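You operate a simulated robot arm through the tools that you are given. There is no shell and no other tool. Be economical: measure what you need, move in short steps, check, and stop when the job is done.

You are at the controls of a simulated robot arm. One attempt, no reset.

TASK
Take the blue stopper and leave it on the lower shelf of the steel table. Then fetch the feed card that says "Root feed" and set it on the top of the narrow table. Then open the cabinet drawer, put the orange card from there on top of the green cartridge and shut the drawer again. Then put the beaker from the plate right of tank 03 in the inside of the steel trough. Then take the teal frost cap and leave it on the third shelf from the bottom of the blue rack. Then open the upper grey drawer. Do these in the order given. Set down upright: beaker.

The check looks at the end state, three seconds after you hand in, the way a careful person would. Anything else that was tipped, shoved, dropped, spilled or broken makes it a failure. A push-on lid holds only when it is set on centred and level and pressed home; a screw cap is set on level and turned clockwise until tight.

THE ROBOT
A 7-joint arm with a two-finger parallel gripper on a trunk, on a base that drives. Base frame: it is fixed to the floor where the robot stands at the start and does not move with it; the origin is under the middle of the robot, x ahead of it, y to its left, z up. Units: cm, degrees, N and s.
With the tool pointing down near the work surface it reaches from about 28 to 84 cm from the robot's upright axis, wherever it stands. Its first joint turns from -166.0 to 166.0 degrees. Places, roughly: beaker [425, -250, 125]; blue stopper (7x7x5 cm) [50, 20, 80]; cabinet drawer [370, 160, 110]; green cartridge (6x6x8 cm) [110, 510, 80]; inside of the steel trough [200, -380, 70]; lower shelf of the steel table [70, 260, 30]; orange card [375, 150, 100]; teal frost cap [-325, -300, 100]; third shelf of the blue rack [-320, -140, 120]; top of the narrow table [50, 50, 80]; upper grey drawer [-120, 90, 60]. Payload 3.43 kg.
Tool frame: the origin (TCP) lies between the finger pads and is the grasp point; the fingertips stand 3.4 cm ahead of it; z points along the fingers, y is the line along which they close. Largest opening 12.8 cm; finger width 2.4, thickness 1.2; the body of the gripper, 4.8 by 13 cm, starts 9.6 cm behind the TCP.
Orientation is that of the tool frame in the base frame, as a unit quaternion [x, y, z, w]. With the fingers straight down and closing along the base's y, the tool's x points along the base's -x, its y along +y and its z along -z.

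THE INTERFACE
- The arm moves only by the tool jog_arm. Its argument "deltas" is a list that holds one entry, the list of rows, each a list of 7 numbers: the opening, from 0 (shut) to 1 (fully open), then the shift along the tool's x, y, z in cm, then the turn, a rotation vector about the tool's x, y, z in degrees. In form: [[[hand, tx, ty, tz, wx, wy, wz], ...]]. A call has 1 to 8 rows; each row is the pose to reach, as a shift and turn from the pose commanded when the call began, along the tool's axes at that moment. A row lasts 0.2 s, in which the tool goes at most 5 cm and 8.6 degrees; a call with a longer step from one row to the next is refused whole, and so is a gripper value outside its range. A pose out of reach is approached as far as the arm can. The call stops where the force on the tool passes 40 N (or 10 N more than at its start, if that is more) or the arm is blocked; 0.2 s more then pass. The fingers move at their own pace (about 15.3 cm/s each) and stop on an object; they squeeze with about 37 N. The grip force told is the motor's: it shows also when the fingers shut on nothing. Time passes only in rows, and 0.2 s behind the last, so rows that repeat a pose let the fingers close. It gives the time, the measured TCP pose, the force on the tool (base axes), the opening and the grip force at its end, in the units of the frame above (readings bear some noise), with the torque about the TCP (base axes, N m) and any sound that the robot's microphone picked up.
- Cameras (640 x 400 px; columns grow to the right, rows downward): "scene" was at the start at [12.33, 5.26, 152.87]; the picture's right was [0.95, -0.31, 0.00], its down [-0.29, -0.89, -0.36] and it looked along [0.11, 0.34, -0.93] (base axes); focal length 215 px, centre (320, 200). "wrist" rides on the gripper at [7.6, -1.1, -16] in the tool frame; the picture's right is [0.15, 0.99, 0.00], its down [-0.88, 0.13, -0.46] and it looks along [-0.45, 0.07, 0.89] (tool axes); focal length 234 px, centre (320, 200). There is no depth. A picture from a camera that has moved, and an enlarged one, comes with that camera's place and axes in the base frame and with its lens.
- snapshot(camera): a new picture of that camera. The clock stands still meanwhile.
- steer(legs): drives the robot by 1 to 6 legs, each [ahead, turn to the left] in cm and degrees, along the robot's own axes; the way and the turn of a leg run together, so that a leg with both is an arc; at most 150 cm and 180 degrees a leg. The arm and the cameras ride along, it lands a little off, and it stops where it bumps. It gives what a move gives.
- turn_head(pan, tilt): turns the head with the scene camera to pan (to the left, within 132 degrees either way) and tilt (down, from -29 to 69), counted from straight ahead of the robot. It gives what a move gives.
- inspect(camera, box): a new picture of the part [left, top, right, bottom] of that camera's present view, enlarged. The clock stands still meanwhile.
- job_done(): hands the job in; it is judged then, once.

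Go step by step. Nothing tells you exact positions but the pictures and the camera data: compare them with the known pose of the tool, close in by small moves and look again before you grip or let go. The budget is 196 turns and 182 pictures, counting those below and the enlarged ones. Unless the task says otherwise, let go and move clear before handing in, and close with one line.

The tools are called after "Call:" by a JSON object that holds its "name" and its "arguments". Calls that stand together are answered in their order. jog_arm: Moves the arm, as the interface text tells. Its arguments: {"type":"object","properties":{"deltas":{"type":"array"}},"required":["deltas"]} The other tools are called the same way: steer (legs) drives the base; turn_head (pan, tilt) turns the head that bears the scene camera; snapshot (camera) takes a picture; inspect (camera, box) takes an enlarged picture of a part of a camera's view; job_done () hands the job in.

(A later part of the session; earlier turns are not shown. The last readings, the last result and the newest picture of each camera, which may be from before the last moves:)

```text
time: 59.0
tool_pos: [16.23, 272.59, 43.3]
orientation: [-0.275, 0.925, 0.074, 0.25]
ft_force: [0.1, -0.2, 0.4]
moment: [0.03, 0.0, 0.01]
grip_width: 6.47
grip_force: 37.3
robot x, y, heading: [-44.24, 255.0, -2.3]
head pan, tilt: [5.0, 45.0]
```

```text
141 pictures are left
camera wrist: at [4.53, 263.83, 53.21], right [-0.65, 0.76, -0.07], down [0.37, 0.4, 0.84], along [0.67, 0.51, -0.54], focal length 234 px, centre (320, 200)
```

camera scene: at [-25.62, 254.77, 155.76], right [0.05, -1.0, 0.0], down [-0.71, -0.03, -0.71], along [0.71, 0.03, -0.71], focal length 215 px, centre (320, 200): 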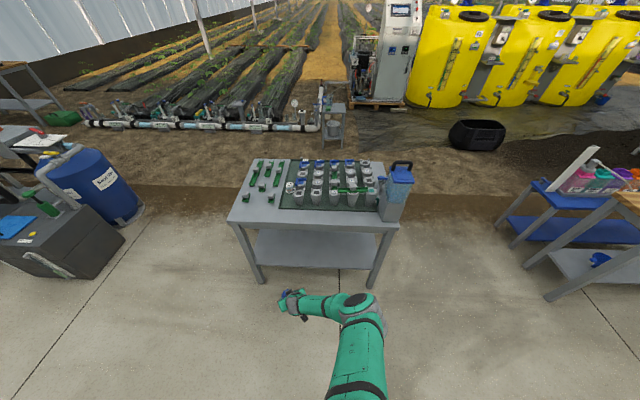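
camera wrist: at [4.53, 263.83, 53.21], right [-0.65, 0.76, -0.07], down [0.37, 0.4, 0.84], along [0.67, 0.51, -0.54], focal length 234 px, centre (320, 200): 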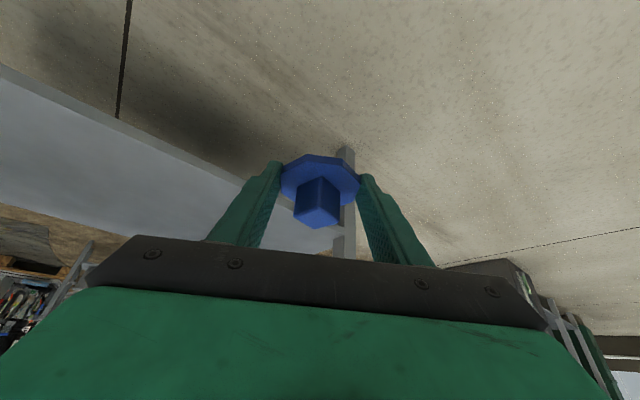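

Call:
{"name": "steer", "arguments": {"legs": [[14, 0]]}}

Call:
{"name": "jog_arm", "arguments": {"deltas": [[[0.2, -3.1, -2.3, 1.8, 0, 0, 0], [0.2, -6.2, -4.6, 3.6, 0, 0, 0], [0.2, -9.3, -6.9, 5.4, 0, 0, 0], [0.2, -12.4, -9.2, 7.15, 0, 0, 0], [0.2, -12.4, -9.2, 7.15, 0, 0, 0]]]}}

Call:
{"name": "snapshot", "arguments": {"camera": "scene"}}

Call:
{"name": "snapshot", "arguments": {"camera": "wrist"}}

```text
time: 60.3
tool_pos: [30.1, 272.11, 43.27]
orientation: [-0.274, 0.926, 0.074, 0.25]
ft_force: [-0.2, 0.5, 1.0]
moment: [0.02, 0.02, 0.0]
grip_width: 6.46
grip_force: 37.3
robot x, y, heading: [-30.51, 254.28, -2.1]
head pan, tilt: [5.0, 45.0]
```

```text
time: 61.5
tool_pos: [40.74, 271.9, 43.82]
orientation: [-0.273, 0.925, 0.066, 0.256]
ft_force: [-0.5, 0.0, -0.8]
moment: [-0.01, -0.02, 0.0]
grip_width: 6.42
grip_force: 37.2
out of reach, approached as far as the arm can: row 3, 4, 5
robot x, y, heading: [-30.43, 254.2, -2.0]
head pan, tilt: [5.0, 45.0]
```

```text
140 pictures are left
camera scene: at [-11.72, 254.25, 155.76], right [0.05, -1.0, 0.0], down [-0.71, -0.03, -0.71], along [0.71, 0.03, -0.71], focal length 215 px, centre (320, 200)
```

scene: 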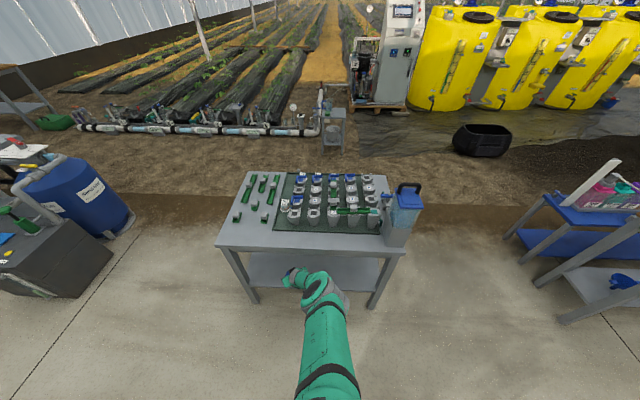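

```text
139 pictures are left
camera wrist: at [28.94, 263.42, 53.69], right [-0.64, 0.76, -0.09], down [0.36, 0.4, 0.84], along [0.68, 0.5, -0.54], focal length 234 px, centre (320, 200)
```

wrist: 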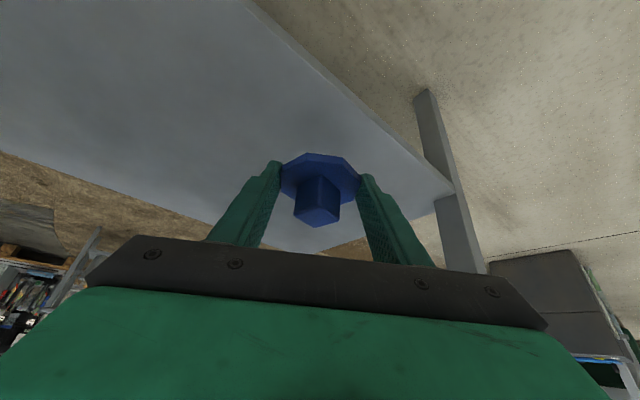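

Call:
{"name": "jog_arm", "arguments": {"deltas": [[[0.2, 2.6, 0.8, 2, 0, 0, 0], [0.2, 5.2, 1.6, 3.9, 0, 0, 0], [0.2, 5.2, 1.6, 3.9, 0, 0, 0]]]}}

Call:
{"name": "inspect", "arguments": {"camera": "scene", "box": [210, 220, 420, 351]}}

```text
time: 62.3
tool_pos: [37.14, 272.54, 39.49]
orientation: [-0.275, 0.925, 0.074, 0.251]
ft_force: [0.8, -0.2, 0.0]
moment: [0.02, 0.01, 0.0]
grip_width: 6.44
grip_force: 37.3
out of reach, approached as far as the arm can: row 1, 2, 3
robot x, y, heading: [-30.93, 254.45, -2.0]
head pan, tilt: [5.0, 45.0]
```

```text
3.05 times, centred on (315, 286) of scene
camera zoom: at [-11.72, 254.25, 155.76], right [0.05, -1.0, 0.0], down [-0.71, -0.03, -0.71], along [0.71, 0.03, -0.71], focal length 656 px, centre (335, -61)
```

zoom: 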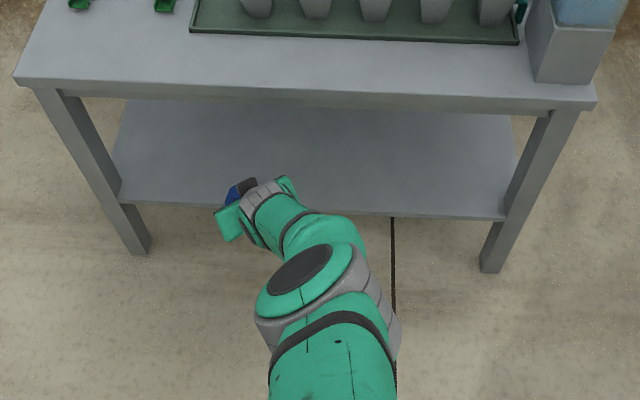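

Call:
{"name": "steer", "arguments": {"legs": [[11, 0]]}}

Call:
{"name": "jog_arm", "arguments": {"deltas": [[[0.2, 2.5, 0.5, 1.5, 0, 0, 0], [0.2, 4.5, 1, 3, 0, 0, 0], [0.2, 4.5, 1, 3, 0, 0, 0]]]}}

Call:
{"name": "snapshot", "arguments": {"camera": "wrist"}}

Call:
{"name": "inspect", "arguments": {"camera": "scene", "box": [210, 220, 420, 351]}}

```text
time: 63.5
tool_pos: [48.14, 272.35, 39.58]
orientation: [-0.276, 0.925, 0.075, 0.25]
ft_force: [0.4, 0.7, -0.4]
moment: [0.02, 0.03, 0.0]
grip_width: 6.46
grip_force: 36.7
robot x, y, heading: [-19.27, 254.13, -2.0]
head pan, tilt: [5.0, 45.0]
```

```text
time: 64.3
tool_pos: [44.86, 271.89, 36.77]
orientation: [-0.276, 0.925, 0.073, 0.249]
ft_force: [0.5, -0.7, -0.4]
moment: [-0.01, 0.06, 0.06]
grip_width: 6.47
grip_force: 37.0
out of reach, approached as far as the arm can: row 1, 2, 3
robot x, y, heading: [-19.25, 254.16, -2.3]
head pan, tilt: [5.0, 45.0]
```

```text
137 pictures are left
camera wrist: at [33.24, 263.11, 46.7], right [-0.65, 0.76, -0.07], down [0.37, 0.4, 0.84], along [0.66, 0.51, -0.54], focal length 234 px, centre (320, 200)
```

wrist: 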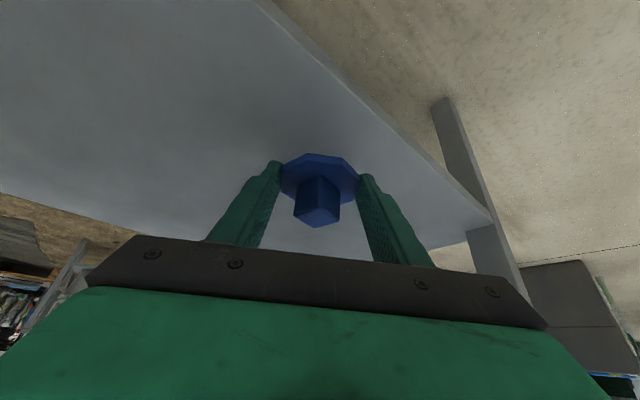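

```text
3.05 times, centred on (315, 286) of scene
camera zoom: at [-0.65, 253.86, 155.76], right [0.05, -1.0, 0.0], down [-0.71, -0.04, -0.71], along [0.71, 0.04, -0.71], focal length 656 px, centre (335, -61)
```

zoom: 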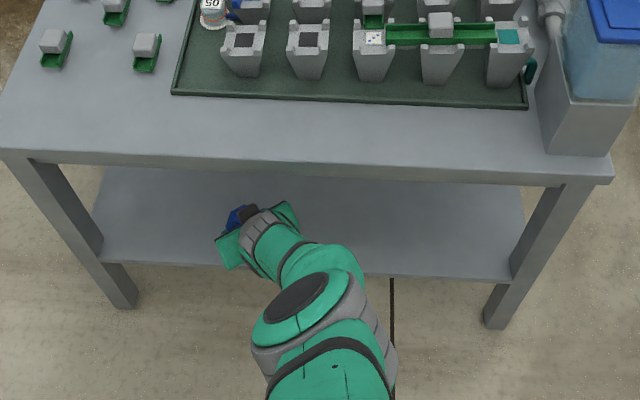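

Call:
{"name": "jog_arm", "arguments": {"deltas": [[[0.2, 2.9, 2, -1.3, 0, 0, 0], [0.2, 3.6, 2.7, -2.1, 0, 0, 0], [0.2, 5.6, 2.7, 1.4, 0, 0, 0], [0.2, 5.6, 2.7, 1.4, 0, 0, 0]]]}}

Call:
{"name": "snapshot", "arguments": {"camera": "wrist"}}

```text
time: 65.2
tool_pos: [40.37, 271.76, 33.59]
orientation: [-0.273, 0.926, 0.075, 0.25]
ft_force: [0.9, 2.5, 16.3]
moment: [-0.05, -0.35, 0.03]
grip_width: 6.46
grip_force: 37.1
out of reach, approached as far as the arm can: row 3, 4
robot x, y, heading: [-19.22, 253.96, -2.1]
head pan, tilt: [5.0, 45.0]
stopped in row 4: the force on the tool passed its limit at 116 N (the readings are from after the stop); the commanded pose is now the measured one
```

```text
135 pictures are left
camera wrist: at [28.59, 263.11, 43.47], right [-0.64, 0.76, -0.07], down [0.37, 0.4, 0.84], along [0.67, 0.51, -0.54], focal length 234 px, centre (320, 200)
```

wrist: 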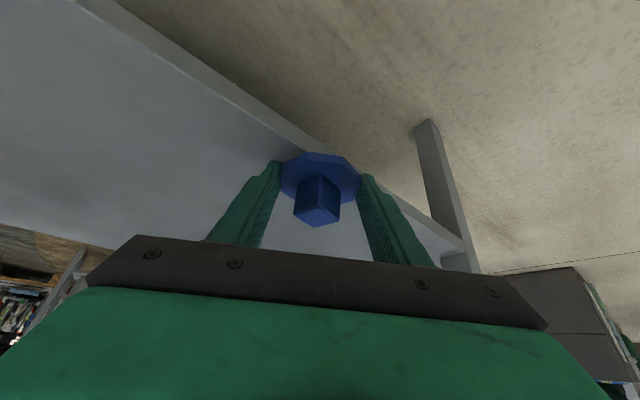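

Call:
{"name": "jog_arm", "arguments": {"deltas": [[[0.2, -0.8, 0, -1.3, 0, 0, 0], [0.2, -0.8, 0, -1.3, 0, 0, 0]]]}}

Call:
{"name": "steer", "arguments": {"legs": [[7.5, 0]]}}

Call:
{"name": "snapshot", "arguments": {"camera": "wrist"}}

Call:
{"name": "inspect", "arguments": {"camera": "scene", "box": [210, 220, 420, 351]}}

```text
time: 65.8
tool_pos: [40.06, 271.83, 35.0]
orientation: [-0.273, 0.926, 0.074, 0.249]
ft_force: [0.2, -0.1, -0.2]
moment: [0.0, -0.03, 0.01]
grip_width: 6.45
grip_force: 36.6
robot x, y, heading: [-19.77, 253.85, -1.8]
head pan, tilt: [5.0, 45.0]
```

```text
time: 66.8
tool_pos: [47.48, 271.42, 34.97]
orientation: [-0.274, 0.926, 0.074, 0.249]
ft_force: [0.0, -0.5, -0.7]
moment: [0.04, 0.0, 0.02]
grip_width: 6.48
grip_force: 36.7
robot x, y, heading: [-11.95, 253.69, -2.2]
head pan, tilt: [5.0, 45.0]
```

```text
134 pictures are left
camera wrist: at [35.9, 262.83, 45.02], right [-0.64, 0.76, -0.07], down [0.38, 0.4, 0.84], along [0.67, 0.51, -0.54], focal length 234 px, centre (320, 200)
```

wrist: 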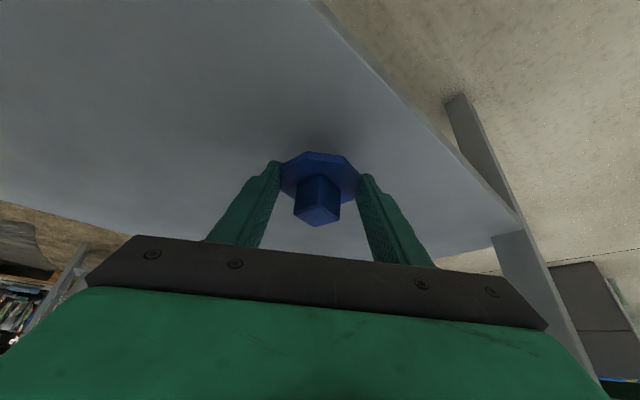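

```text
3.05 times, centred on (315, 286) of scene
camera zoom: at [6.86, 253.59, 155.76], right [0.05, -1.0, 0.0], down [-0.71, -0.04, -0.71], along [0.71, 0.04, -0.71], focal length 656 px, centre (335, -61)
```

zoom: 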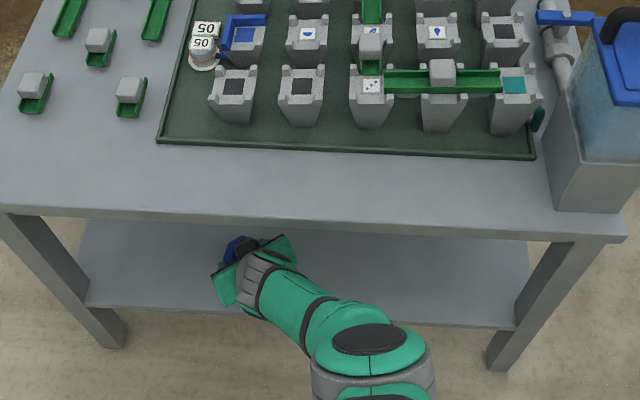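

Stopper is over the shelf just above it. I lower in small steps until it touches, then open.

Call:
{"name": "jog_arm", "arguments": {"deltas": [[[0.2, 0.3, 0, 0.5, 0, 0, 0], [0.2, 0.5, 0, 0.9, 0, 0, 0], [0.2, 0.7, 0, 1.25, 0, 0, 0]]]}}

Call:
{"name": "snapshot", "arguments": {"camera": "wrist"}}

```text
time: 67.6
tool_pos: [47.59, 271.6, 33.61]
orientation: [-0.276, 0.925, 0.075, 0.249]
ft_force: [-0.3, -0.3, 0.2]
moment: [-0.04, 0.01, -0.03]
grip_width: 6.46
grip_force: 37.2
robot x, y, heading: [-11.99, 253.83, -2.2]
head pan, tilt: [5.0, 45.0]
```

```text
132 pictures are left
camera wrist: at [35.86, 262.85, 43.61], right [-0.64, 0.76, -0.07], down [0.38, 0.4, 0.84], along [0.67, 0.51, -0.54], focal length 234 px, centre (320, 200)
```

wrist: 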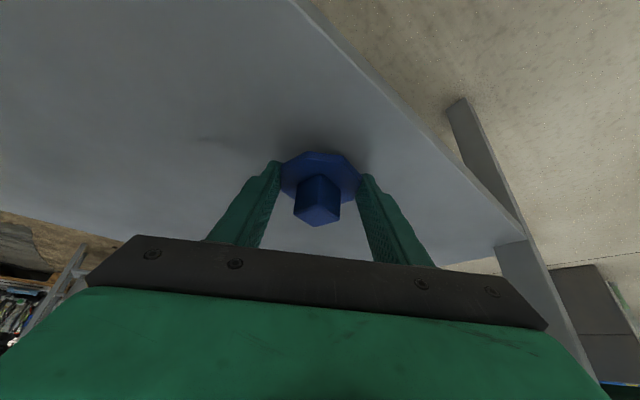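

Call:
{"name": "jog_arm", "arguments": {"deltas": [[[0.2, 0.2, 0, 0.3, 0, 0, 0], [0.2, 0.4, 0, 0.7, 0, 0, 0], [0.2, 0.6, 0, 1.1, 0, 0, 0], [0.2, 0.75, 0, 1.4, 0, 0, 0]]]}}

```text
time: 68.1
tool_pos: [48.01, 271.8, 33.47]
orientation: [-0.273, 0.925, 0.076, 0.253]
ft_force: [1.2, 2.3, 16.5]
moment: [0.12, -0.2, 0.02]
grip_width: 6.46
grip_force: 37.3
out of reach, approached as far as the arm can: row 2
robot x, y, heading: [-11.91, 253.29, -2.2]
head pan, tilt: [5.0, 45.0]
stopped in row 2: the force on the tool passed its limit at 117 N (the readings are from after the stop); the commanded pose is now the measured one
```

Call:
{"name": "jog_arm", "arguments": {"deltas": [[[0.6, 0, 0, 0, 0, 0, 0], [0.75, 0, 0, 0, 0, 0, 0], [0.75, 0, 0, 0, 0, 0, 0]]]}}

Call:
{"name": "snapshot", "arguments": {"camera": "wrist"}}

```text
time: 68.5
tool_pos: [47.58, 272.27, 33.6]
orientation: [-0.275, 0.924, 0.082, 0.252]
ft_force: [-34.4, 2.8, 55.3]
moment: [-1.67, -0.32, -1.28]
grip_width: 8.29
grip_force: 0.2
robot x, y, heading: [-11.64, 253.8, -2.1]
head pan, tilt: [5.0, 45.0]
stopped in row 2: the force on the tool passed its limit at 62 N (the readings are from after the stop); the commanded pose is now the measured one
```

```text
131 pictures are left
camera wrist: at [35.9, 263.39, 43.36], right [-0.65, 0.76, -0.06], down [0.37, 0.39, 0.84], along [0.66, 0.52, -0.53], focal length 234 px, centre (320, 200)
```

wrist: 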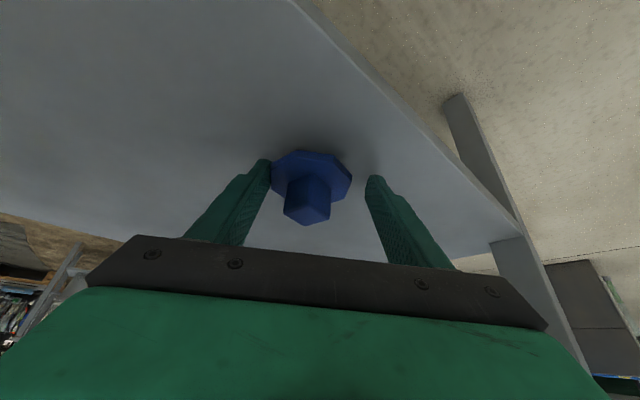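

Call:
{"name": "jog_arm", "arguments": {"deltas": [[[0.75, 0, -0.3, -0.8, 0, 0, 0], [0.8, 0, -0.5, -1.5, 0, 0, 0], [0.85, 0, -0.5, -3, 0, 0, 0], [0.85, 0, -0.5, -6, 0, 0, 0], [0.85, 0, -0.5, -9, 0, 0, 0]]]}}

Call:
{"name": "snapshot", "arguments": {"camera": "wrist"}}

```text
time: 69.7
tool_pos: [44.12, 268.82, 41.31]
orientation: [-0.274, 0.924, 0.079, 0.253]
ft_force: [-0.1, 0.0, -0.5]
moment: [-0.02, 0.02, -0.02]
grip_width: 10.9
grip_force: 0.1
robot x, y, heading: [-11.86, 253.37, -2.1]
head pan, tilt: [5.0, 45.0]
```

```text
130 pictures are left
camera wrist: at [32.44, 259.97, 51.07], right [-0.65, 0.76, -0.07], down [0.37, 0.39, 0.84], along [0.67, 0.52, -0.54], focal length 234 px, centre (320, 200)
```

wrist: 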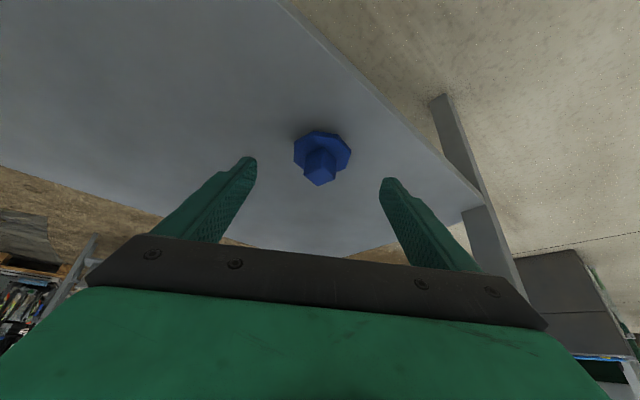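

Stopper is placed on the lower shelf. I back out, raise the arm and check the bench behind, looking for the feed cards.

Call:
{"name": "steer", "arguments": {"legs": [[-24, 0]]}}

Call:
{"name": "jog_arm", "arguments": {"deltas": [[[0.8, -2.4, 0, -4.2, 0, 0, 0], [0.8, -4.8, 0, -8.4, 0, 0, 0], [0.8, -7.2, 0, -12.6, 0, 0, 0], [0.8, -9.6, 0, -16.8, 0, 0, 0], [0.8, -12, 0, -21, 0, 0, 0], [0.8, -14.4, 0, -25.2, 0, 0, 0], [0.8, -16.8, 0, -29.4, 0, 0, 0], [0.8, -19.2, 0, -33.6, 0, 0, 0]]]}}

Call:
{"name": "jog_arm", "arguments": {"deltas": [[[0.8, -2.4, 0, -4.2, 0, 0, 0], [0.8, -4.8, 0, -8.4, 0, 0, 0], [0.8, -7.2, 0, -12.6, 0, 0, 0], [0.8, -9.6, 0, -16.8, 0, 0, 0], [0.8, -12, 0, -21, 0, 0, 0], [0.8, -14.4, 0, -25.2, 0, 0, 0]]]}}

Call:
{"name": "turn_head", "arguments": {"pan": 132, "tilt": 40}}

Call:
{"name": "snapshot", "arguments": {"camera": "scene"}}

Call:
{"name": "turn_head", "arguments": {"pan": -132, "tilt": 40}}

Call:
{"name": "snapshot", "arguments": {"camera": "scene"}}

```text
time: 71.5
tool_pos: [20.33, 269.54, 41.3]
orientation: [-0.272, 0.925, 0.078, 0.252]
ft_force: [0.0, 0.1, 0.4]
moment: [-0.01, -0.01, -0.02]
grip_width: 10.89
grip_force: 0.1
robot x, y, heading: [-35.42, 254.38, -2.8]
head pan, tilt: [5.0, 45.0]
```

```text
time: 73.3
tool_pos: [19.93, 269.07, 79.94]
orientation: [-0.272, 0.925, 0.078, 0.253]
ft_force: [0.0, 1.0, 0.0]
moment: [0.02, 0.0, 0.04]
grip_width: 10.22
grip_force: 0.1
robot x, y, heading: [-35.62, 254.56, -2.5]
head pan, tilt: [5.0, 45.0]
```

```text
time: 74.7
tool_pos: [19.6, 268.93, 108.77]
orientation: [-0.272, 0.926, 0.078, 0.251]
ft_force: [0.1, 0.6, 0.0]
moment: [-0.01, 0.06, 0.02]
grip_width: 10.24
grip_force: 0.1
robot x, y, heading: [-35.9, 254.35, -2.3]
head pan, tilt: [5.0, 45.0]
```

```text
time: 76.8
tool_pos: [19.53, 268.99, 108.64]
orientation: [-0.271, 0.925, 0.077, 0.253]
ft_force: [0.7, -0.3, 0.9]
moment: [0.01, 0.01, -0.01]
grip_width: 10.26
grip_force: 0.0
robot x, y, heading: [-35.54, 254.57, -2.4]
head pan, tilt: [131.8, 40.0]
```

```text
129 pictures are left
camera scene: at [-30.56, 260.64, 156.48], right [0.77, 0.63, 0.0], down [0.41, -0.5, -0.77], along [-0.49, 0.59, -0.64], focal length 215 px, centre (320, 200)
```

scene: 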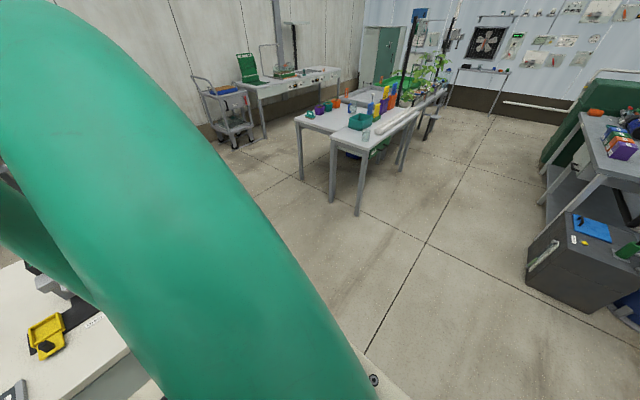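

```text
time: 80.5
tool_pos: [19.6, 268.98, 108.68]
orientation: [-0.271, 0.925, 0.078, 0.253]
ft_force: [-0.2, 0.6, 0.4]
moment: [-0.01, 0.02, 0.04]
grip_width: 10.23
grip_force: 0.2
robot x, y, heading: [-36.37, 254.62, -2.6]
head pan, tilt: [-131.8, 40.0]
```

```text
128 pictures are left
camera scene: at [-31.1, 247.96, 156.48], right [-0.72, 0.7, 0.0], down [0.45, 0.46, -0.77], along [-0.53, -0.55, -0.64], focal length 215 px, centre (320, 200)
```

scene: 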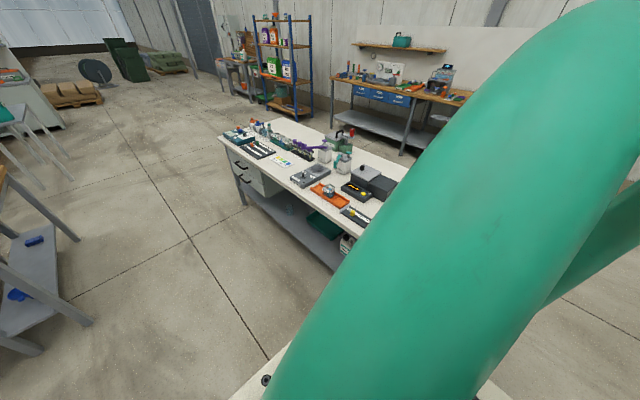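

Call:
{"name": "turn_head", "arguments": {"pan": 65, "tilt": 20}}

Call:
{"name": "snapshot", "arguments": {"camera": "scene"}}

Call:
{"name": "inspect", "arguments": {"camera": "scene", "box": [240, 120, 360, 200]}}

Call:
{"name": "inspect", "arguments": {"camera": "scene", "box": [360, 120, 480, 200]}}

```text
time: 83.3
tool_pos: [19.51, 268.97, 108.67]
orientation: [-0.272, 0.926, 0.078, 0.252]
ft_force: [-1.3, 0.1, 0.0]
moment: [0.02, 0.03, -0.03]
grip_width: 10.27
grip_force: 0.1
robot x, y, heading: [-36.11, 254.5, -2.5]
head pan, tilt: [65.0, 20.0]
```

```text
127 pictures are left
camera scene: at [-20.88, 262.32, 159.63], right [0.89, -0.46, 0.0], down [-0.16, -0.3, -0.94], along [0.43, 0.83, -0.34], focal length 215 px, centre (320, 200)
```

scene: 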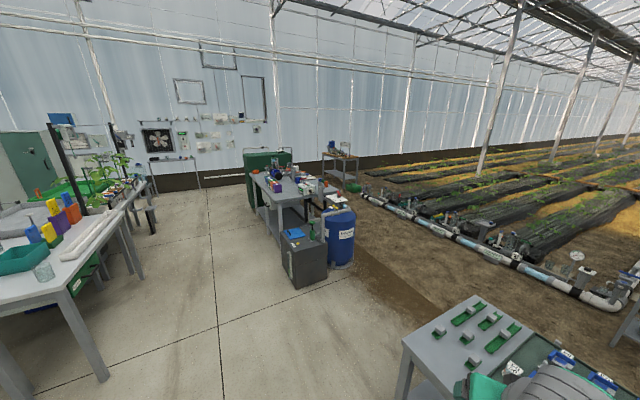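

```text
5.00 times, centred on (300, 160) of scene
camera zoom: at [-20.88, 262.32, 159.63], right [0.89, -0.46, 0.0], down [-0.16, -0.3, -0.94], along [0.43, 0.83, -0.34], focal length 1076 px, centre (420, 400)
```

zoom: 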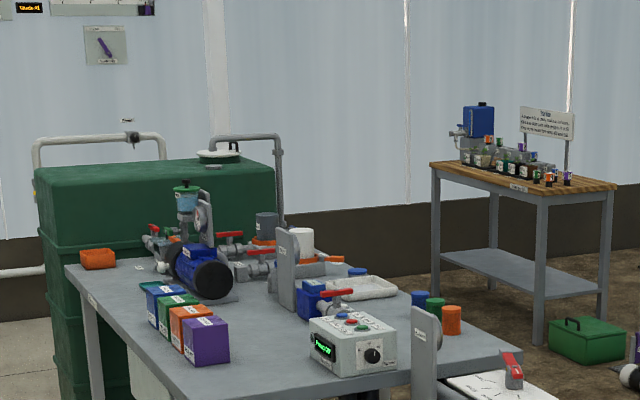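

```text
5.00 times, centred on (420, 160) of scene
camera zoom: at [-20.88, 262.32, 159.63], right [0.89, -0.46, 0.0], down [-0.16, -0.3, -0.94], along [0.43, 0.83, -0.34], focal length 1076 px, centre (-180, 400)
```

zoom: 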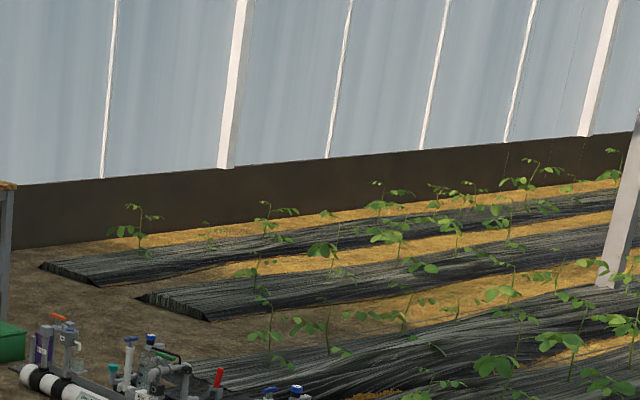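

Call:
{"name": "turn_head", "arguments": {"pan": -15, "tilt": 12}}

Call:
{"name": "snapshot", "arguments": {"camera": "scene"}}

Call:
{"name": "inspect", "arguments": {"camera": "scene", "box": [250, 100, 410, 220]}}

Call:
{"name": "inspect", "arguments": {"camera": "scene", "box": [400, 110, 640, 230]}}

```text
time: 84.9
tool_pos: [19.53, 268.91, 108.6]
orientation: [-0.271, 0.925, 0.078, 0.253]
ft_force: [-0.2, -0.1, -0.2]
moment: [-0.01, 0.04, 0.02]
grip_width: 10.24
grip_force: 0.0
robot x, y, heading: [-35.8, 254.78, -2.6]
head pan, tilt: [-15.0, 12.0]
```

```text
124 pictures are left
camera scene: at [-16.28, 251.27, 160.93], right [-0.3, -0.95, 0.0], down [-0.2, 0.06, -0.98], along [0.93, -0.29, -0.21], focal length 215 px, centre (320, 200)
```

scene: 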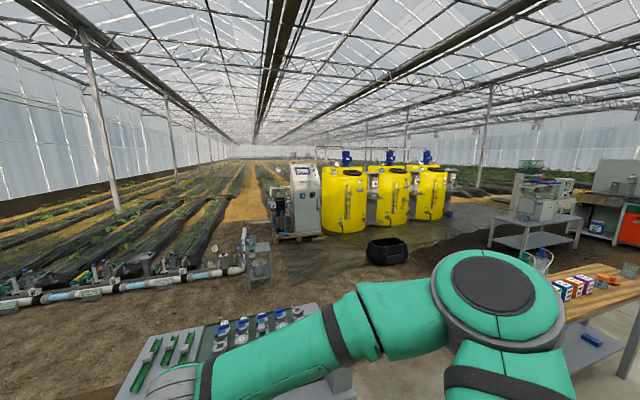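

```text
3.33 times, centred on (330, 160) of scene
camera zoom: at [-16.28, 251.27, 160.93], right [-0.3, -0.95, 0.0], down [-0.2, 0.06, -0.98], along [0.93, -0.29, -0.21], focal length 717 px, centre (287, 333)
```

zoom: 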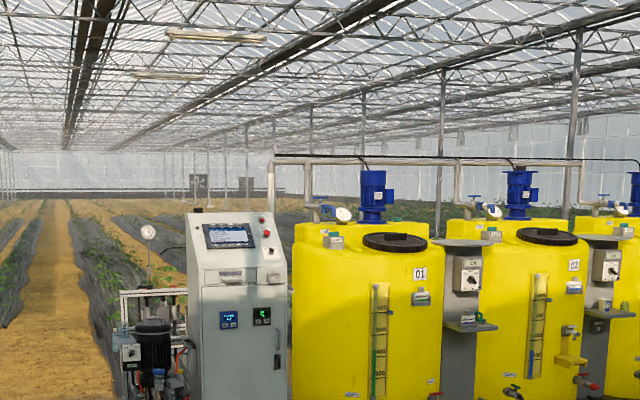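

```text
2.67 times, centred on (520, 170) of scene
camera zoom: at [-16.28, 251.27, 160.93], right [-0.3, -0.95, 0.0], down [-0.2, 0.06, -0.98], along [0.93, -0.29, -0.21], focal length 574 px, centre (-213, 280)
```

zoom: 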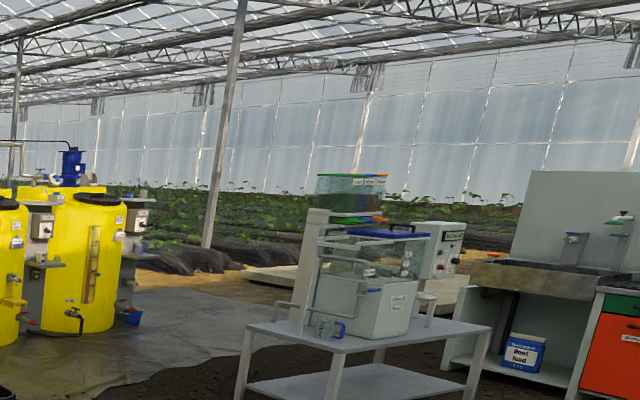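

Call:
{"name": "steer", "arguments": {"legs": [[10, 0], [0, -88], [95, 0], [0, 90]]}}

Call:
{"name": "turn_head", "arguments": {"pan": 0, "tilt": 15}}

Call:
{"name": "snapshot", "arguments": {"camera": "scene"}}

```text
time: 99.1
tool_pos: [27.28, 177.54, 108.55]
orientation: [-0.284, 0.922, 0.081, 0.251]
ft_force: [0.0, -0.2, 0.8]
moment: [0.0, 0.02, 0.0]
grip_width: 10.26
grip_force: 0.0
robot x, y, heading: [-27.97, 161.55, -0.9]
head pan, tilt: [-15.0, 12.0]
```

```text
time: 99.8
tool_pos: [27.33, 177.57, 108.75]
orientation: [-0.284, 0.922, 0.081, 0.251]
ft_force: [1.1, -0.2, 0.1]
moment: [0.0, 0.03, 0.01]
grip_width: 10.23
grip_force: 0.1
robot x, y, heading: [-27.43, 161.67, -0.8]
head pan, tilt: [0.0, 15.0]
```

```text
121 pictures are left
camera scene: at [-7.6, 161.3, 160.44], right [-0.01, -1.0, 0.0], down [-0.26, 0.0, -0.97], along [0.97, -0.01, -0.26], focal length 215 px, centre (320, 200)
```

scene: 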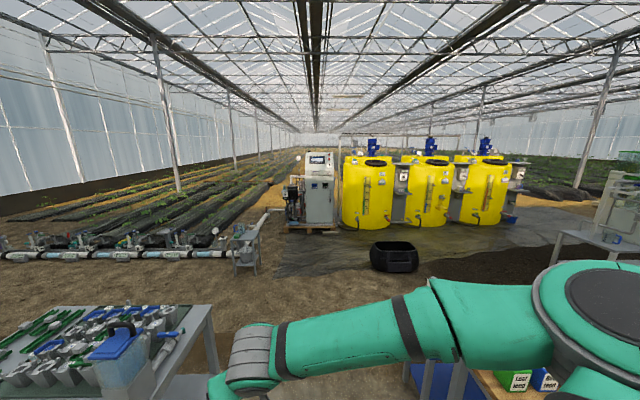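

Call:
{"name": "steer", "arguments": {"legs": [[0, 5], [150, 0], [0, -5], [60, 0]]}}

Call:
{"name": "turn_head", "arguments": {"pan": -5, "tilt": 15}}

Call:
{"name": "snapshot", "arguments": {"camera": "scene"}}

Call:
{"name": "inspect", "arguments": {"camera": "scene", "box": [240, 100, 400, 260]}}

Call:
{"name": "inspect", "arguments": {"camera": "scene", "box": [400, 100, 640, 240]}}

```text
time: 111.3
tool_pos: [235.87, 191.77, 108.74]
orientation: [-0.293, 0.919, 0.083, 0.25]
ft_force: [-0.3, 0.6, -0.7]
moment: [-0.01, 0.01, 0.02]
grip_width: 10.23
grip_force: 0.0
robot x, y, heading: [181.31, 174.85, 0.4]
head pan, tilt: [0.0, 15.0]
```

```text
time: 111.9
tool_pos: [235.9, 191.71, 108.77]
orientation: [-0.293, 0.919, 0.084, 0.251]
ft_force: [0.7, -0.1, 0.3]
moment: [-0.07, -0.01, 0.01]
grip_width: 10.23
grip_force: 0.1
robot x, y, heading: [181.42, 175.37, 0.5]
head pan, tilt: [-5.0, 15.0]
```

```text
120 pictures are left
camera scene: at [201.25, 174.0, 160.44], right [-0.08, -1.0, 0.0], down [-0.26, 0.02, -0.97], along [0.96, -0.08, -0.26], focal length 215 px, centre (320, 200)
```

scene: 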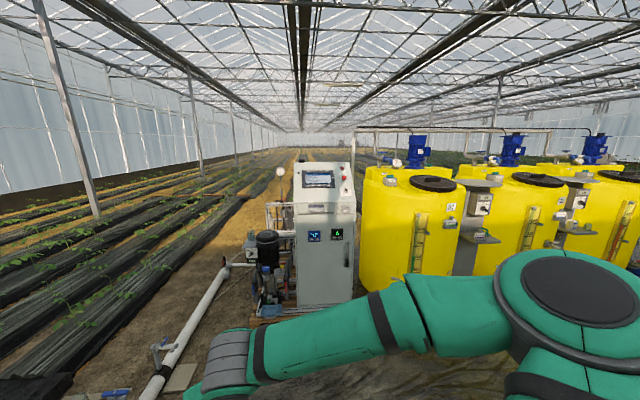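

```text
2.50 times, centred on (320, 180) of scene
camera zoom: at [201.25, 174.0, 160.44], right [-0.08, -1.0, 0.0], down [-0.26, 0.02, -0.97], along [0.96, -0.08, -0.26], focal length 538 px, centre (320, 250)
```

zoom: 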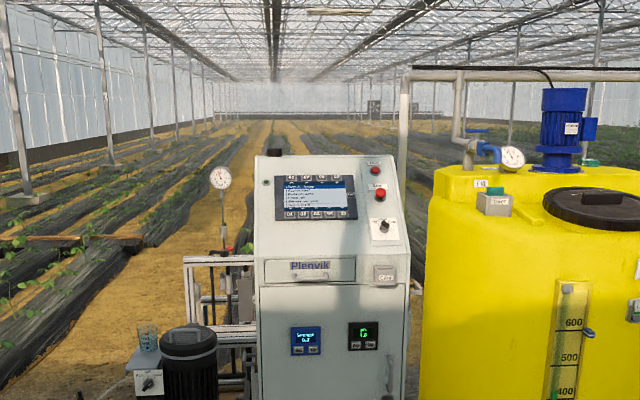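

```text
2.67 times, centred on (520, 170) of scene
camera zoom: at [201.25, 174.0, 160.44], right [-0.08, -1.0, 0.0], down [-0.26, 0.02, -0.97], along [0.96, -0.08, -0.26], focal length 574 px, centre (-213, 280)
```

zoom: 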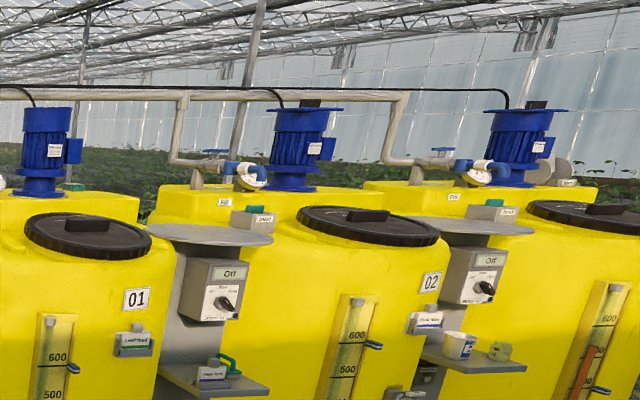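

Call:
{"name": "inspect", "arguments": {"camera": "scene", "box": [540, 200, 580, 240]}}

Call:
{"name": "inspect", "arguments": {"camera": "scene", "box": [430, 205, 530, 255]}}

Call:
{"name": "inspect", "arguments": {"camera": "scene", "box": [570, 205, 640, 255]}}

Call:
{"name": "inspect", "arguments": {"camera": "scene", "box": [290, 190, 370, 310]}}

```text
10.00 times, centred on (560, 220) of scene
camera zoom: at [201.25, 174.0, 160.44], right [-0.08, -1.0, 0.0], down [-0.26, 0.02, -0.97], along [0.96, -0.08, -0.26], focal length 2152 px, centre (-2080, 0)
```

zoom: 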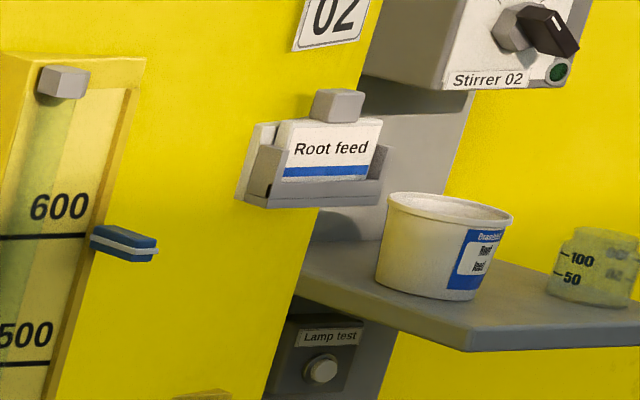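

```text
6.40 times, centred on (480, 230) of scene
camera zoom: at [201.25, 174.0, 160.44], right [-0.08, -1.0, 0.0], down [-0.26, 0.02, -0.97], along [0.96, -0.08, -0.26], focal length 1377 px, centre (-704, 8)
```

zoom: 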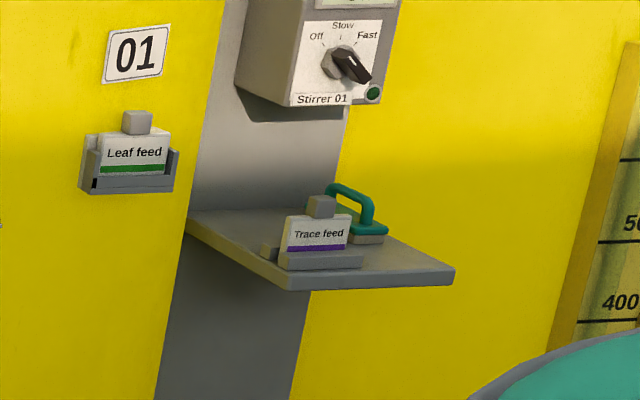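

```text
8.00 times, centred on (605, 230) of scene
camera zoom: at [201.25, 174.0, 160.44], right [-0.08, -1.0, 0.0], down [-0.26, 0.02, -0.97], along [0.96, -0.08, -0.26], focal length 1722 px, centre (-1960, -40)
```

zoom: 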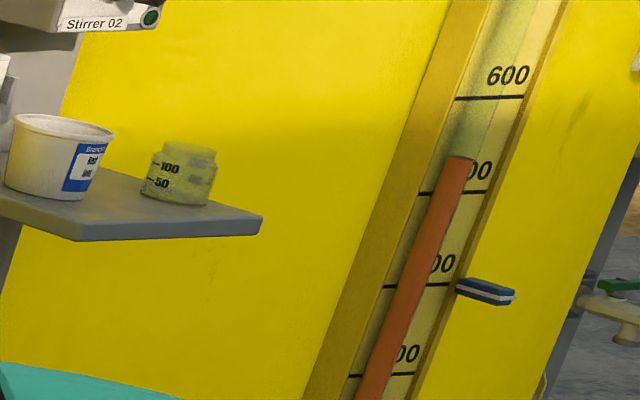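

```text
3.33 times, centred on (330, 250) of scene
camera zoom: at [201.25, 174.0, 160.44], right [-0.08, -1.0, 0.0], down [-0.26, 0.02, -0.97], along [0.96, -0.08, -0.26], focal length 717 px, centre (287, 33)
```

zoom: 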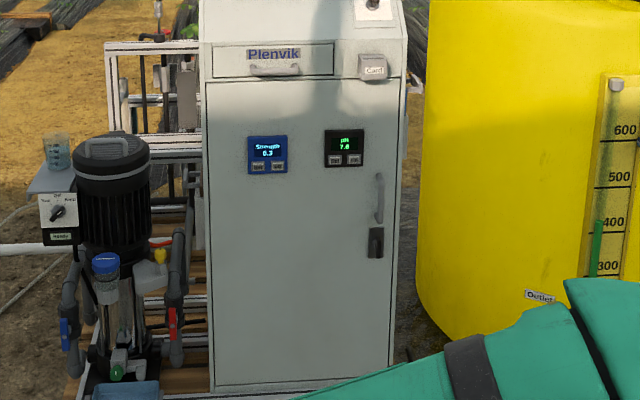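

Found it: the "Root feed" card sits in a slot holder on tank 02. The cabinet's "Plenvik" drawer holds the orange card. I drive around the black bucket to face tank 02.

Call:
{"name": "steer", "arguments": {"legs": [[-18, 0], [0, -90], [130, 0], [125, 0], [0, 90], [60, 0]]}}

Call:
{"name": "turn_head", "arguments": {"pan": 0, "tilt": 18}}

Call:
{"name": "snapshot", "arguments": {"camera": "scene"}}

```text
time: 137.1
tool_pos: [282.63, -53.99, 108.76]
orientation: [-0.328, 0.907, 0.092, 0.247]
ft_force: [0.6, -0.3, -0.4]
moment: [-0.03, -0.01, -0.03]
grip_width: 10.24
grip_force: 0.1
robot x, y, heading: [229.59, -74.84, 4.7]
head pan, tilt: [-5.0, 15.0]
```

```text
time: 137.8
tool_pos: [282.46, -53.91, 108.78]
orientation: [-0.328, 0.907, 0.093, 0.247]
ft_force: [-0.3, 0.8, -1.2]
moment: [0.03, -0.01, -0.04]
grip_width: 10.24
grip_force: 0.1
robot x, y, heading: [229.44, -74.99, 4.7]
head pan, tilt: [0.0, 18.0]
```

```text
113 pictures are left
camera scene: at [249.27, -73.53, 159.95], right [0.08, -1.0, 0.0], down [-0.31, -0.02, -0.95], along [0.95, 0.07, -0.31], focal length 215 px, centre (320, 200)
```

scene: 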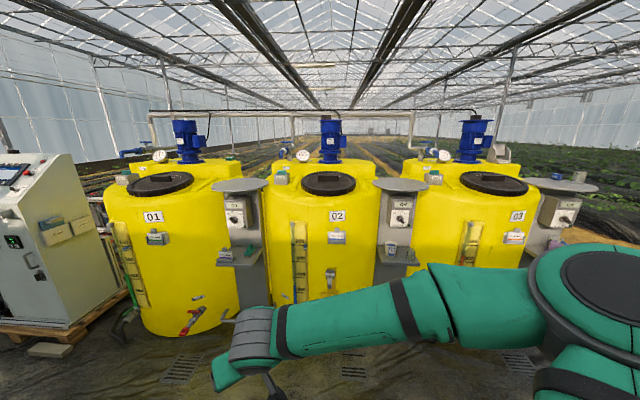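

Call:
{"name": "inspect", "arguments": {"camera": "scene", "box": [310, 205, 430, 280]}}

Call:
{"name": "inspect", "arguments": {"camera": "scene", "box": [480, 160, 640, 260]}}

```text
5.33 times, centred on (370, 242) of scene
camera zoom: at [249.27, -73.53, 159.95], right [0.08, -1.0, 0.0], down [-0.31, -0.02, -0.95], along [0.95, 0.07, -0.31], focal length 1148 px, centre (53, -27)
```

zoom: 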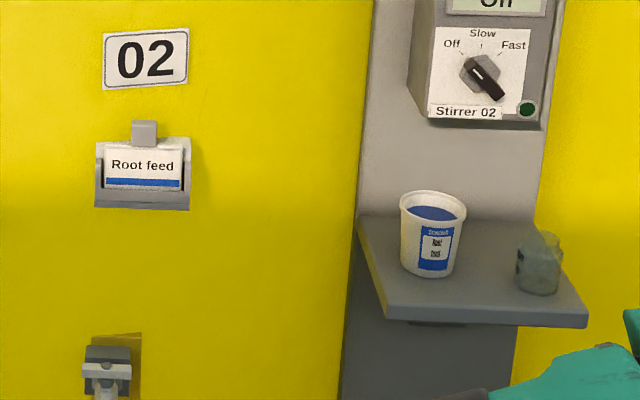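

```text
4.00 times, centred on (560, 210) of scene
camera zoom: at [249.27, -73.53, 159.95], right [0.08, -1.0, 0.0], down [-0.31, -0.02, -0.95], along [0.95, 0.07, -0.31], focal length 861 px, centre (-640, 160)
```

zoom: 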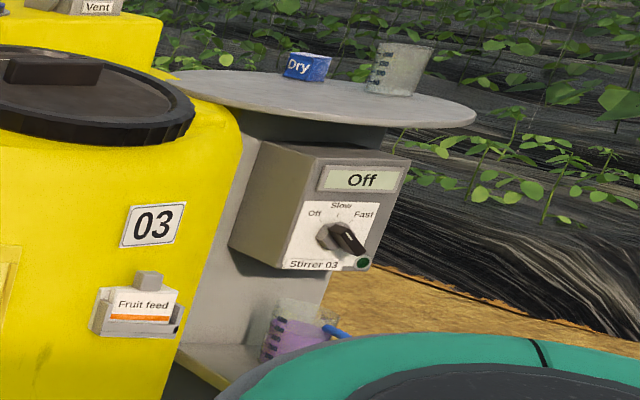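

Call:
{"name": "jog_arm", "arguments": {"deltas": [[[0.7, 0, 0, 0, 4.25, -5.94, 2.89], [0.7, 0, 0, 0, 8.5, -11.88, 5.78], [0.7, 0, 0, 0, 12.75, -17.8, 8.66], [0.7, 0, 0, 0, 17, -23.75, 11.55], [0.7, 0, 0, 0, 21.25, -29.7, 14.44], [0.7, 0, 0, 0, 25.5, -35.6, 17.3], [0.7, 0, 0, 0, 29.75, -41.56, 20.2], [0.7, 0, 0, 0, 34, -47.5, 23.1]]]}}

Call:
{"name": "snapshot", "arguments": {"camera": "scene"}}

Call:
{"name": "snapshot", "arguments": {"camera": "wrist"}}

```text
time: 139.6
tool_pos: [282.44, -54.02, 108.87]
orientation: [0.001, 0.765, -0.001, 0.644]
ft_force: [0.1, -1.0, -0.9]
moment: [0.02, -0.03, 0.08]
grip_width: 8.95
grip_force: 0.0
out of reach, approached as far as the arm can: row 4, 5, 6, 7
robot x, y, heading: [229.71, -75.0, 4.4]
head pan, tilt: [0.0, 18.0]
```

```text
110 pictures are left
camera scene: at [249.3, -73.56, 159.95], right [0.08, -1.0, 0.0], down [-0.31, -0.02, -0.95], along [0.95, 0.08, -0.31], focal length 215 px, centre (320, 200)
```

scene: 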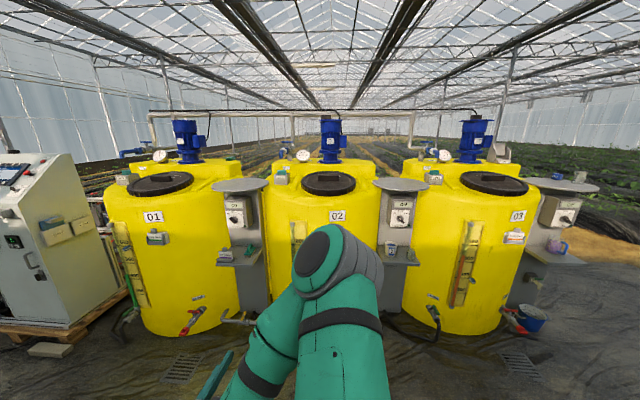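

```text
109 pictures are left
camera wrist: at [265.45, -54.86, 104.0], right [-0.02, 0.99, -0.14], down [-0.3, 0.13, 0.94], along [0.95, 0.07, 0.29], focal length 234 px, centre (320, 200)
```

wrist: 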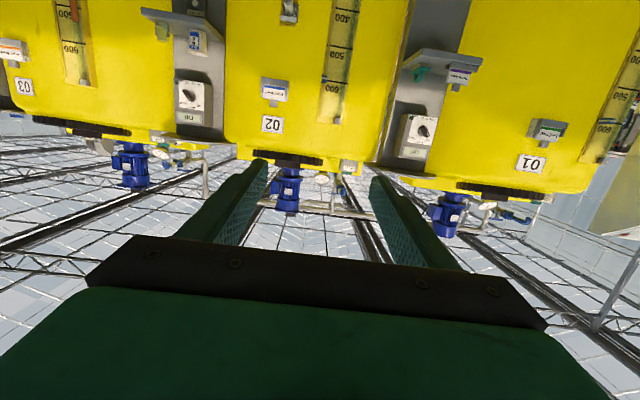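

Call:
{"name": "steer", "arguments": {"legs": [[0, -4.4], [58, 0]]}}

Call:
{"name": "snapshot", "arguments": {"camera": "wrist"}}

```text
time: 143.3
tool_pos: [341.63, -58.03, 108.8]
orientation: [0.032, 0.765, -0.026, 0.643]
ft_force: [0.0, 0.2, 0.6]
moment: [0.02, -0.02, 0.02]
grip_width: 8.96
grip_force: 0.0
robot x, y, heading: [287.31, -74.9, -0.3]
head pan, tilt: [0.0, 18.0]
```

```text
108 pictures are left
camera wrist: at [324.52, -57.7, 103.99], right [0.06, 0.99, -0.14], down [-0.29, 0.15, 0.95], along [0.96, -0.01, 0.29], focal length 234 px, centre (320, 200)
```

wrist: 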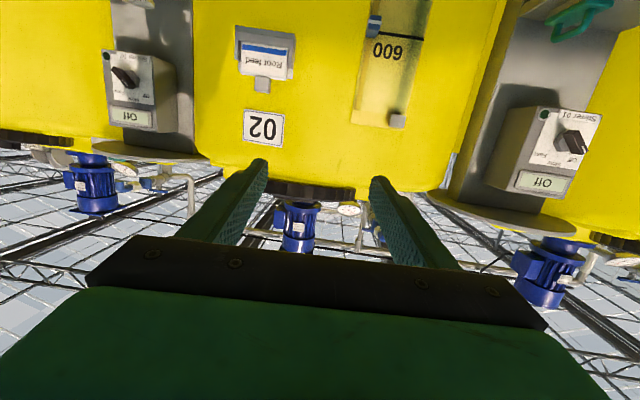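

Call:
{"name": "jog_arm", "arguments": {"deltas": [[[0.5, 1.6, -2.7, 2.8, -1.5, 0, -0.3], [0.5, 3.2, -5.3, 5.6, -3, 0, -0.5], [0.5, 4.8, -8, 8.4, -4.6, 0, -0.8], [0.5, 6.4, -10.7, 11.1, -4.6, 0, -0.8], [0.5, 8, -13.3, 13.9, -4.6, 0, -0.8], [0.5, 9.55, -16, 16.7, -4.6, 0, -0.8], [0.5, 9.55, -16, 16.7, -4.6, 0, -0.8]]]}}

Call:
{"name": "snapshot", "arguments": {"camera": "wrist"}}

Call:
{"name": "inspect", "arguments": {"camera": "scene", "box": [220, 180, 440, 330]}}

```text
time: 144.9
tool_pos: [355.27, -65.07, 103.48]
orientation: [0.03, 0.781, -0.034, 0.622]
ft_force: [0.4, 0.4, 0.1]
moment: [0.0, 0.03, -0.04]
grip_width: 6.36
grip_force: 0.1
out of reach, approached as far as the arm can: row 2, 3, 4, 5, 6, 7
robot x, y, heading: [286.93, -75.37, -0.3]
head pan, tilt: [0.0, 18.0]
```

```text
107 pictures are left
camera wrist: at [338.01, -64.54, 99.66], right [0.06, 0.99, -0.16], down [-0.23, 0.17, 0.96], along [0.97, -0.02, 0.24], focal length 234 px, centre (320, 200)
```

wrist: 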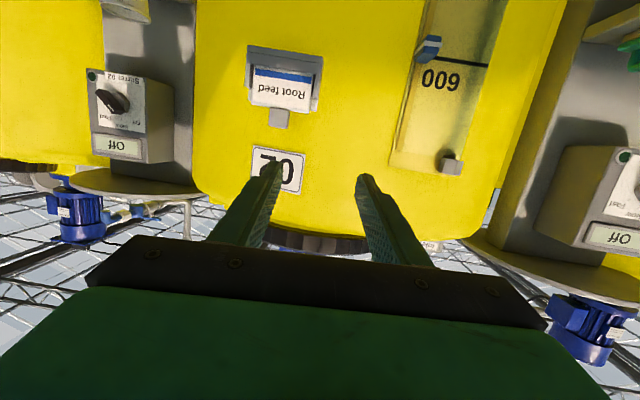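

```text
2.67 times, centred on (330, 255) of scene
camera zoom: at [306.95, -75.04, 159.95], right [0.0, -1.0, 0.0], down [-0.31, 0.0, -0.95], along [0.95, 0.0, -0.31], focal length 574 px, centre (293, 53)
```

zoom: 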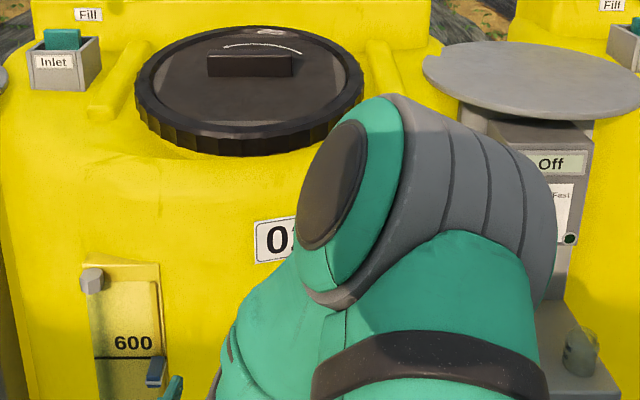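

Call:
{"name": "jog_arm", "arguments": {"deltas": [[[0.5, -0.5, 1.45, -3.75, 0, 0, 0], [0.5, -1, 2.9, -7.5, -6, 0, -1.4], [0.5, -1.6, 4.3, -11.3, -12.2, 0, -2.8], [0.5, -2.1, 5.8, -15, -18.3, 0, -4.1], [0.5, -2.1, 5.8, -15, -24.4, 0, -5.5], [0.5, -2.1, 5.8, -15, -31, 0, -7], [0.5, -2.1, 5.8, -15, -31, 0, -7]]]}}

Call:
{"name": "snapshot", "arguments": {"camera": "scene"}}

```text
time: 146.5
tool_pos: [337.57, -48.05, 104.37]
orientation: [-0.132, 0.791, 0.09, 0.591]
ft_force: [-0.6, 1.2, 0.5]
moment: [-0.03, -0.03, -0.09]
grip_width: 6.42
grip_force: 0.0
out of reach, approached as far as the arm can: row 3, 4, 5, 6, 7
robot x, y, heading: [287.06, -75.01, 0.0]
head pan, tilt: [0.0, 18.0]
```

```text
105 pictures are left
camera scene: at [306.94, -74.99, 159.96], right [0.0, -1.0, 0.0], down [-0.31, 0.0, -0.95], along [0.95, 0.0, -0.31], focal length 215 px, centre (320, 200)
```

scene: 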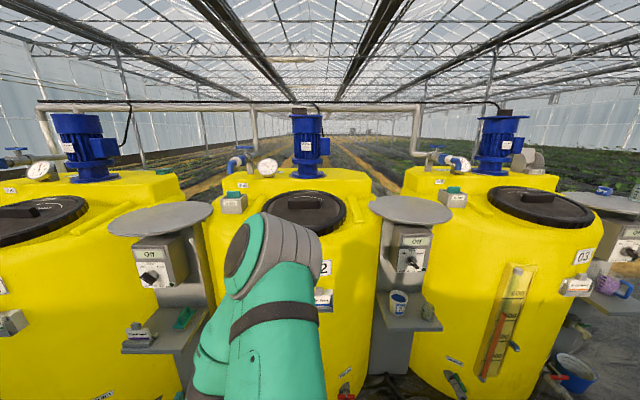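

Call:
{"name": "jog_arm", "arguments": {"deltas": [[[0.5, -0.9, -2.9, 3.3, 0, 0, 0], [0.5, -1.9, -5.8, 6.6, 0, 0, 0], [0.5, -2.8, -8.7, 9.9, 4, -1.5, 1], [0.5, -3.8, -11.6, 13.2, 8, -3, 2.2], [0.5, -4.7, -14.5, 16.5, 13, -4.6, 3.5], [0.5, -5.67, -17.37, 19.8, 17.7, -6.4, 4.9], [0.5, -5.67, -17.37, 19.8, 17.7, -6.4, 4.9]]]}}

Call:
{"name": "snapshot", "arguments": {"camera": "scene"}}

Call:
{"name": "snapshot", "arguments": {"camera": "wrist"}}

```text
time: 148.1
tool_pos: [362.75, -57.53, 106.48]
orientation: [0.002, 0.76, -0.005, 0.65]
ft_force: [0.5, 0.5, 0.5]
moment: [-0.01, -0.02, 0.0]
grip_width: 6.43
grip_force: 0.0
out of reach, approached as far as the arm can: row 1, 2, 3, 4, 5, 6, 7
robot x, y, heading: [287.48, -75.18, -0.4]
head pan, tilt: [0.0, 18.0]
```

```text
104 pictures are left
camera scene: at [306.98, -75.04, 159.95], right [0.0, -1.0, 0.0], down [-0.31, 0.0, -0.95], along [0.95, 0.0, -0.31], focal length 215 px, centre (320, 200)
```

scene: 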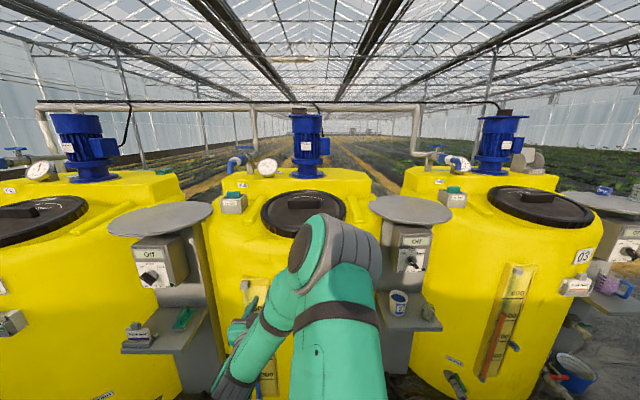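

```text
103 pictures are left
camera wrist: at [345.77, -58.36, 101.48], right [-0.01, 0.99, -0.15], down [-0.31, 0.14, 0.94], along [0.95, 0.06, 0.31], focal length 234 px, centre (320, 200)
```

wrist: 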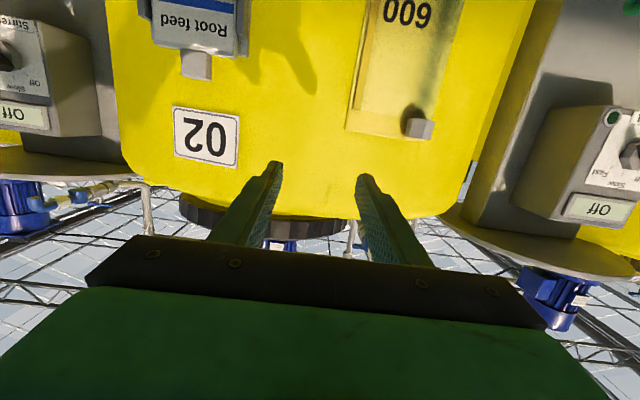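

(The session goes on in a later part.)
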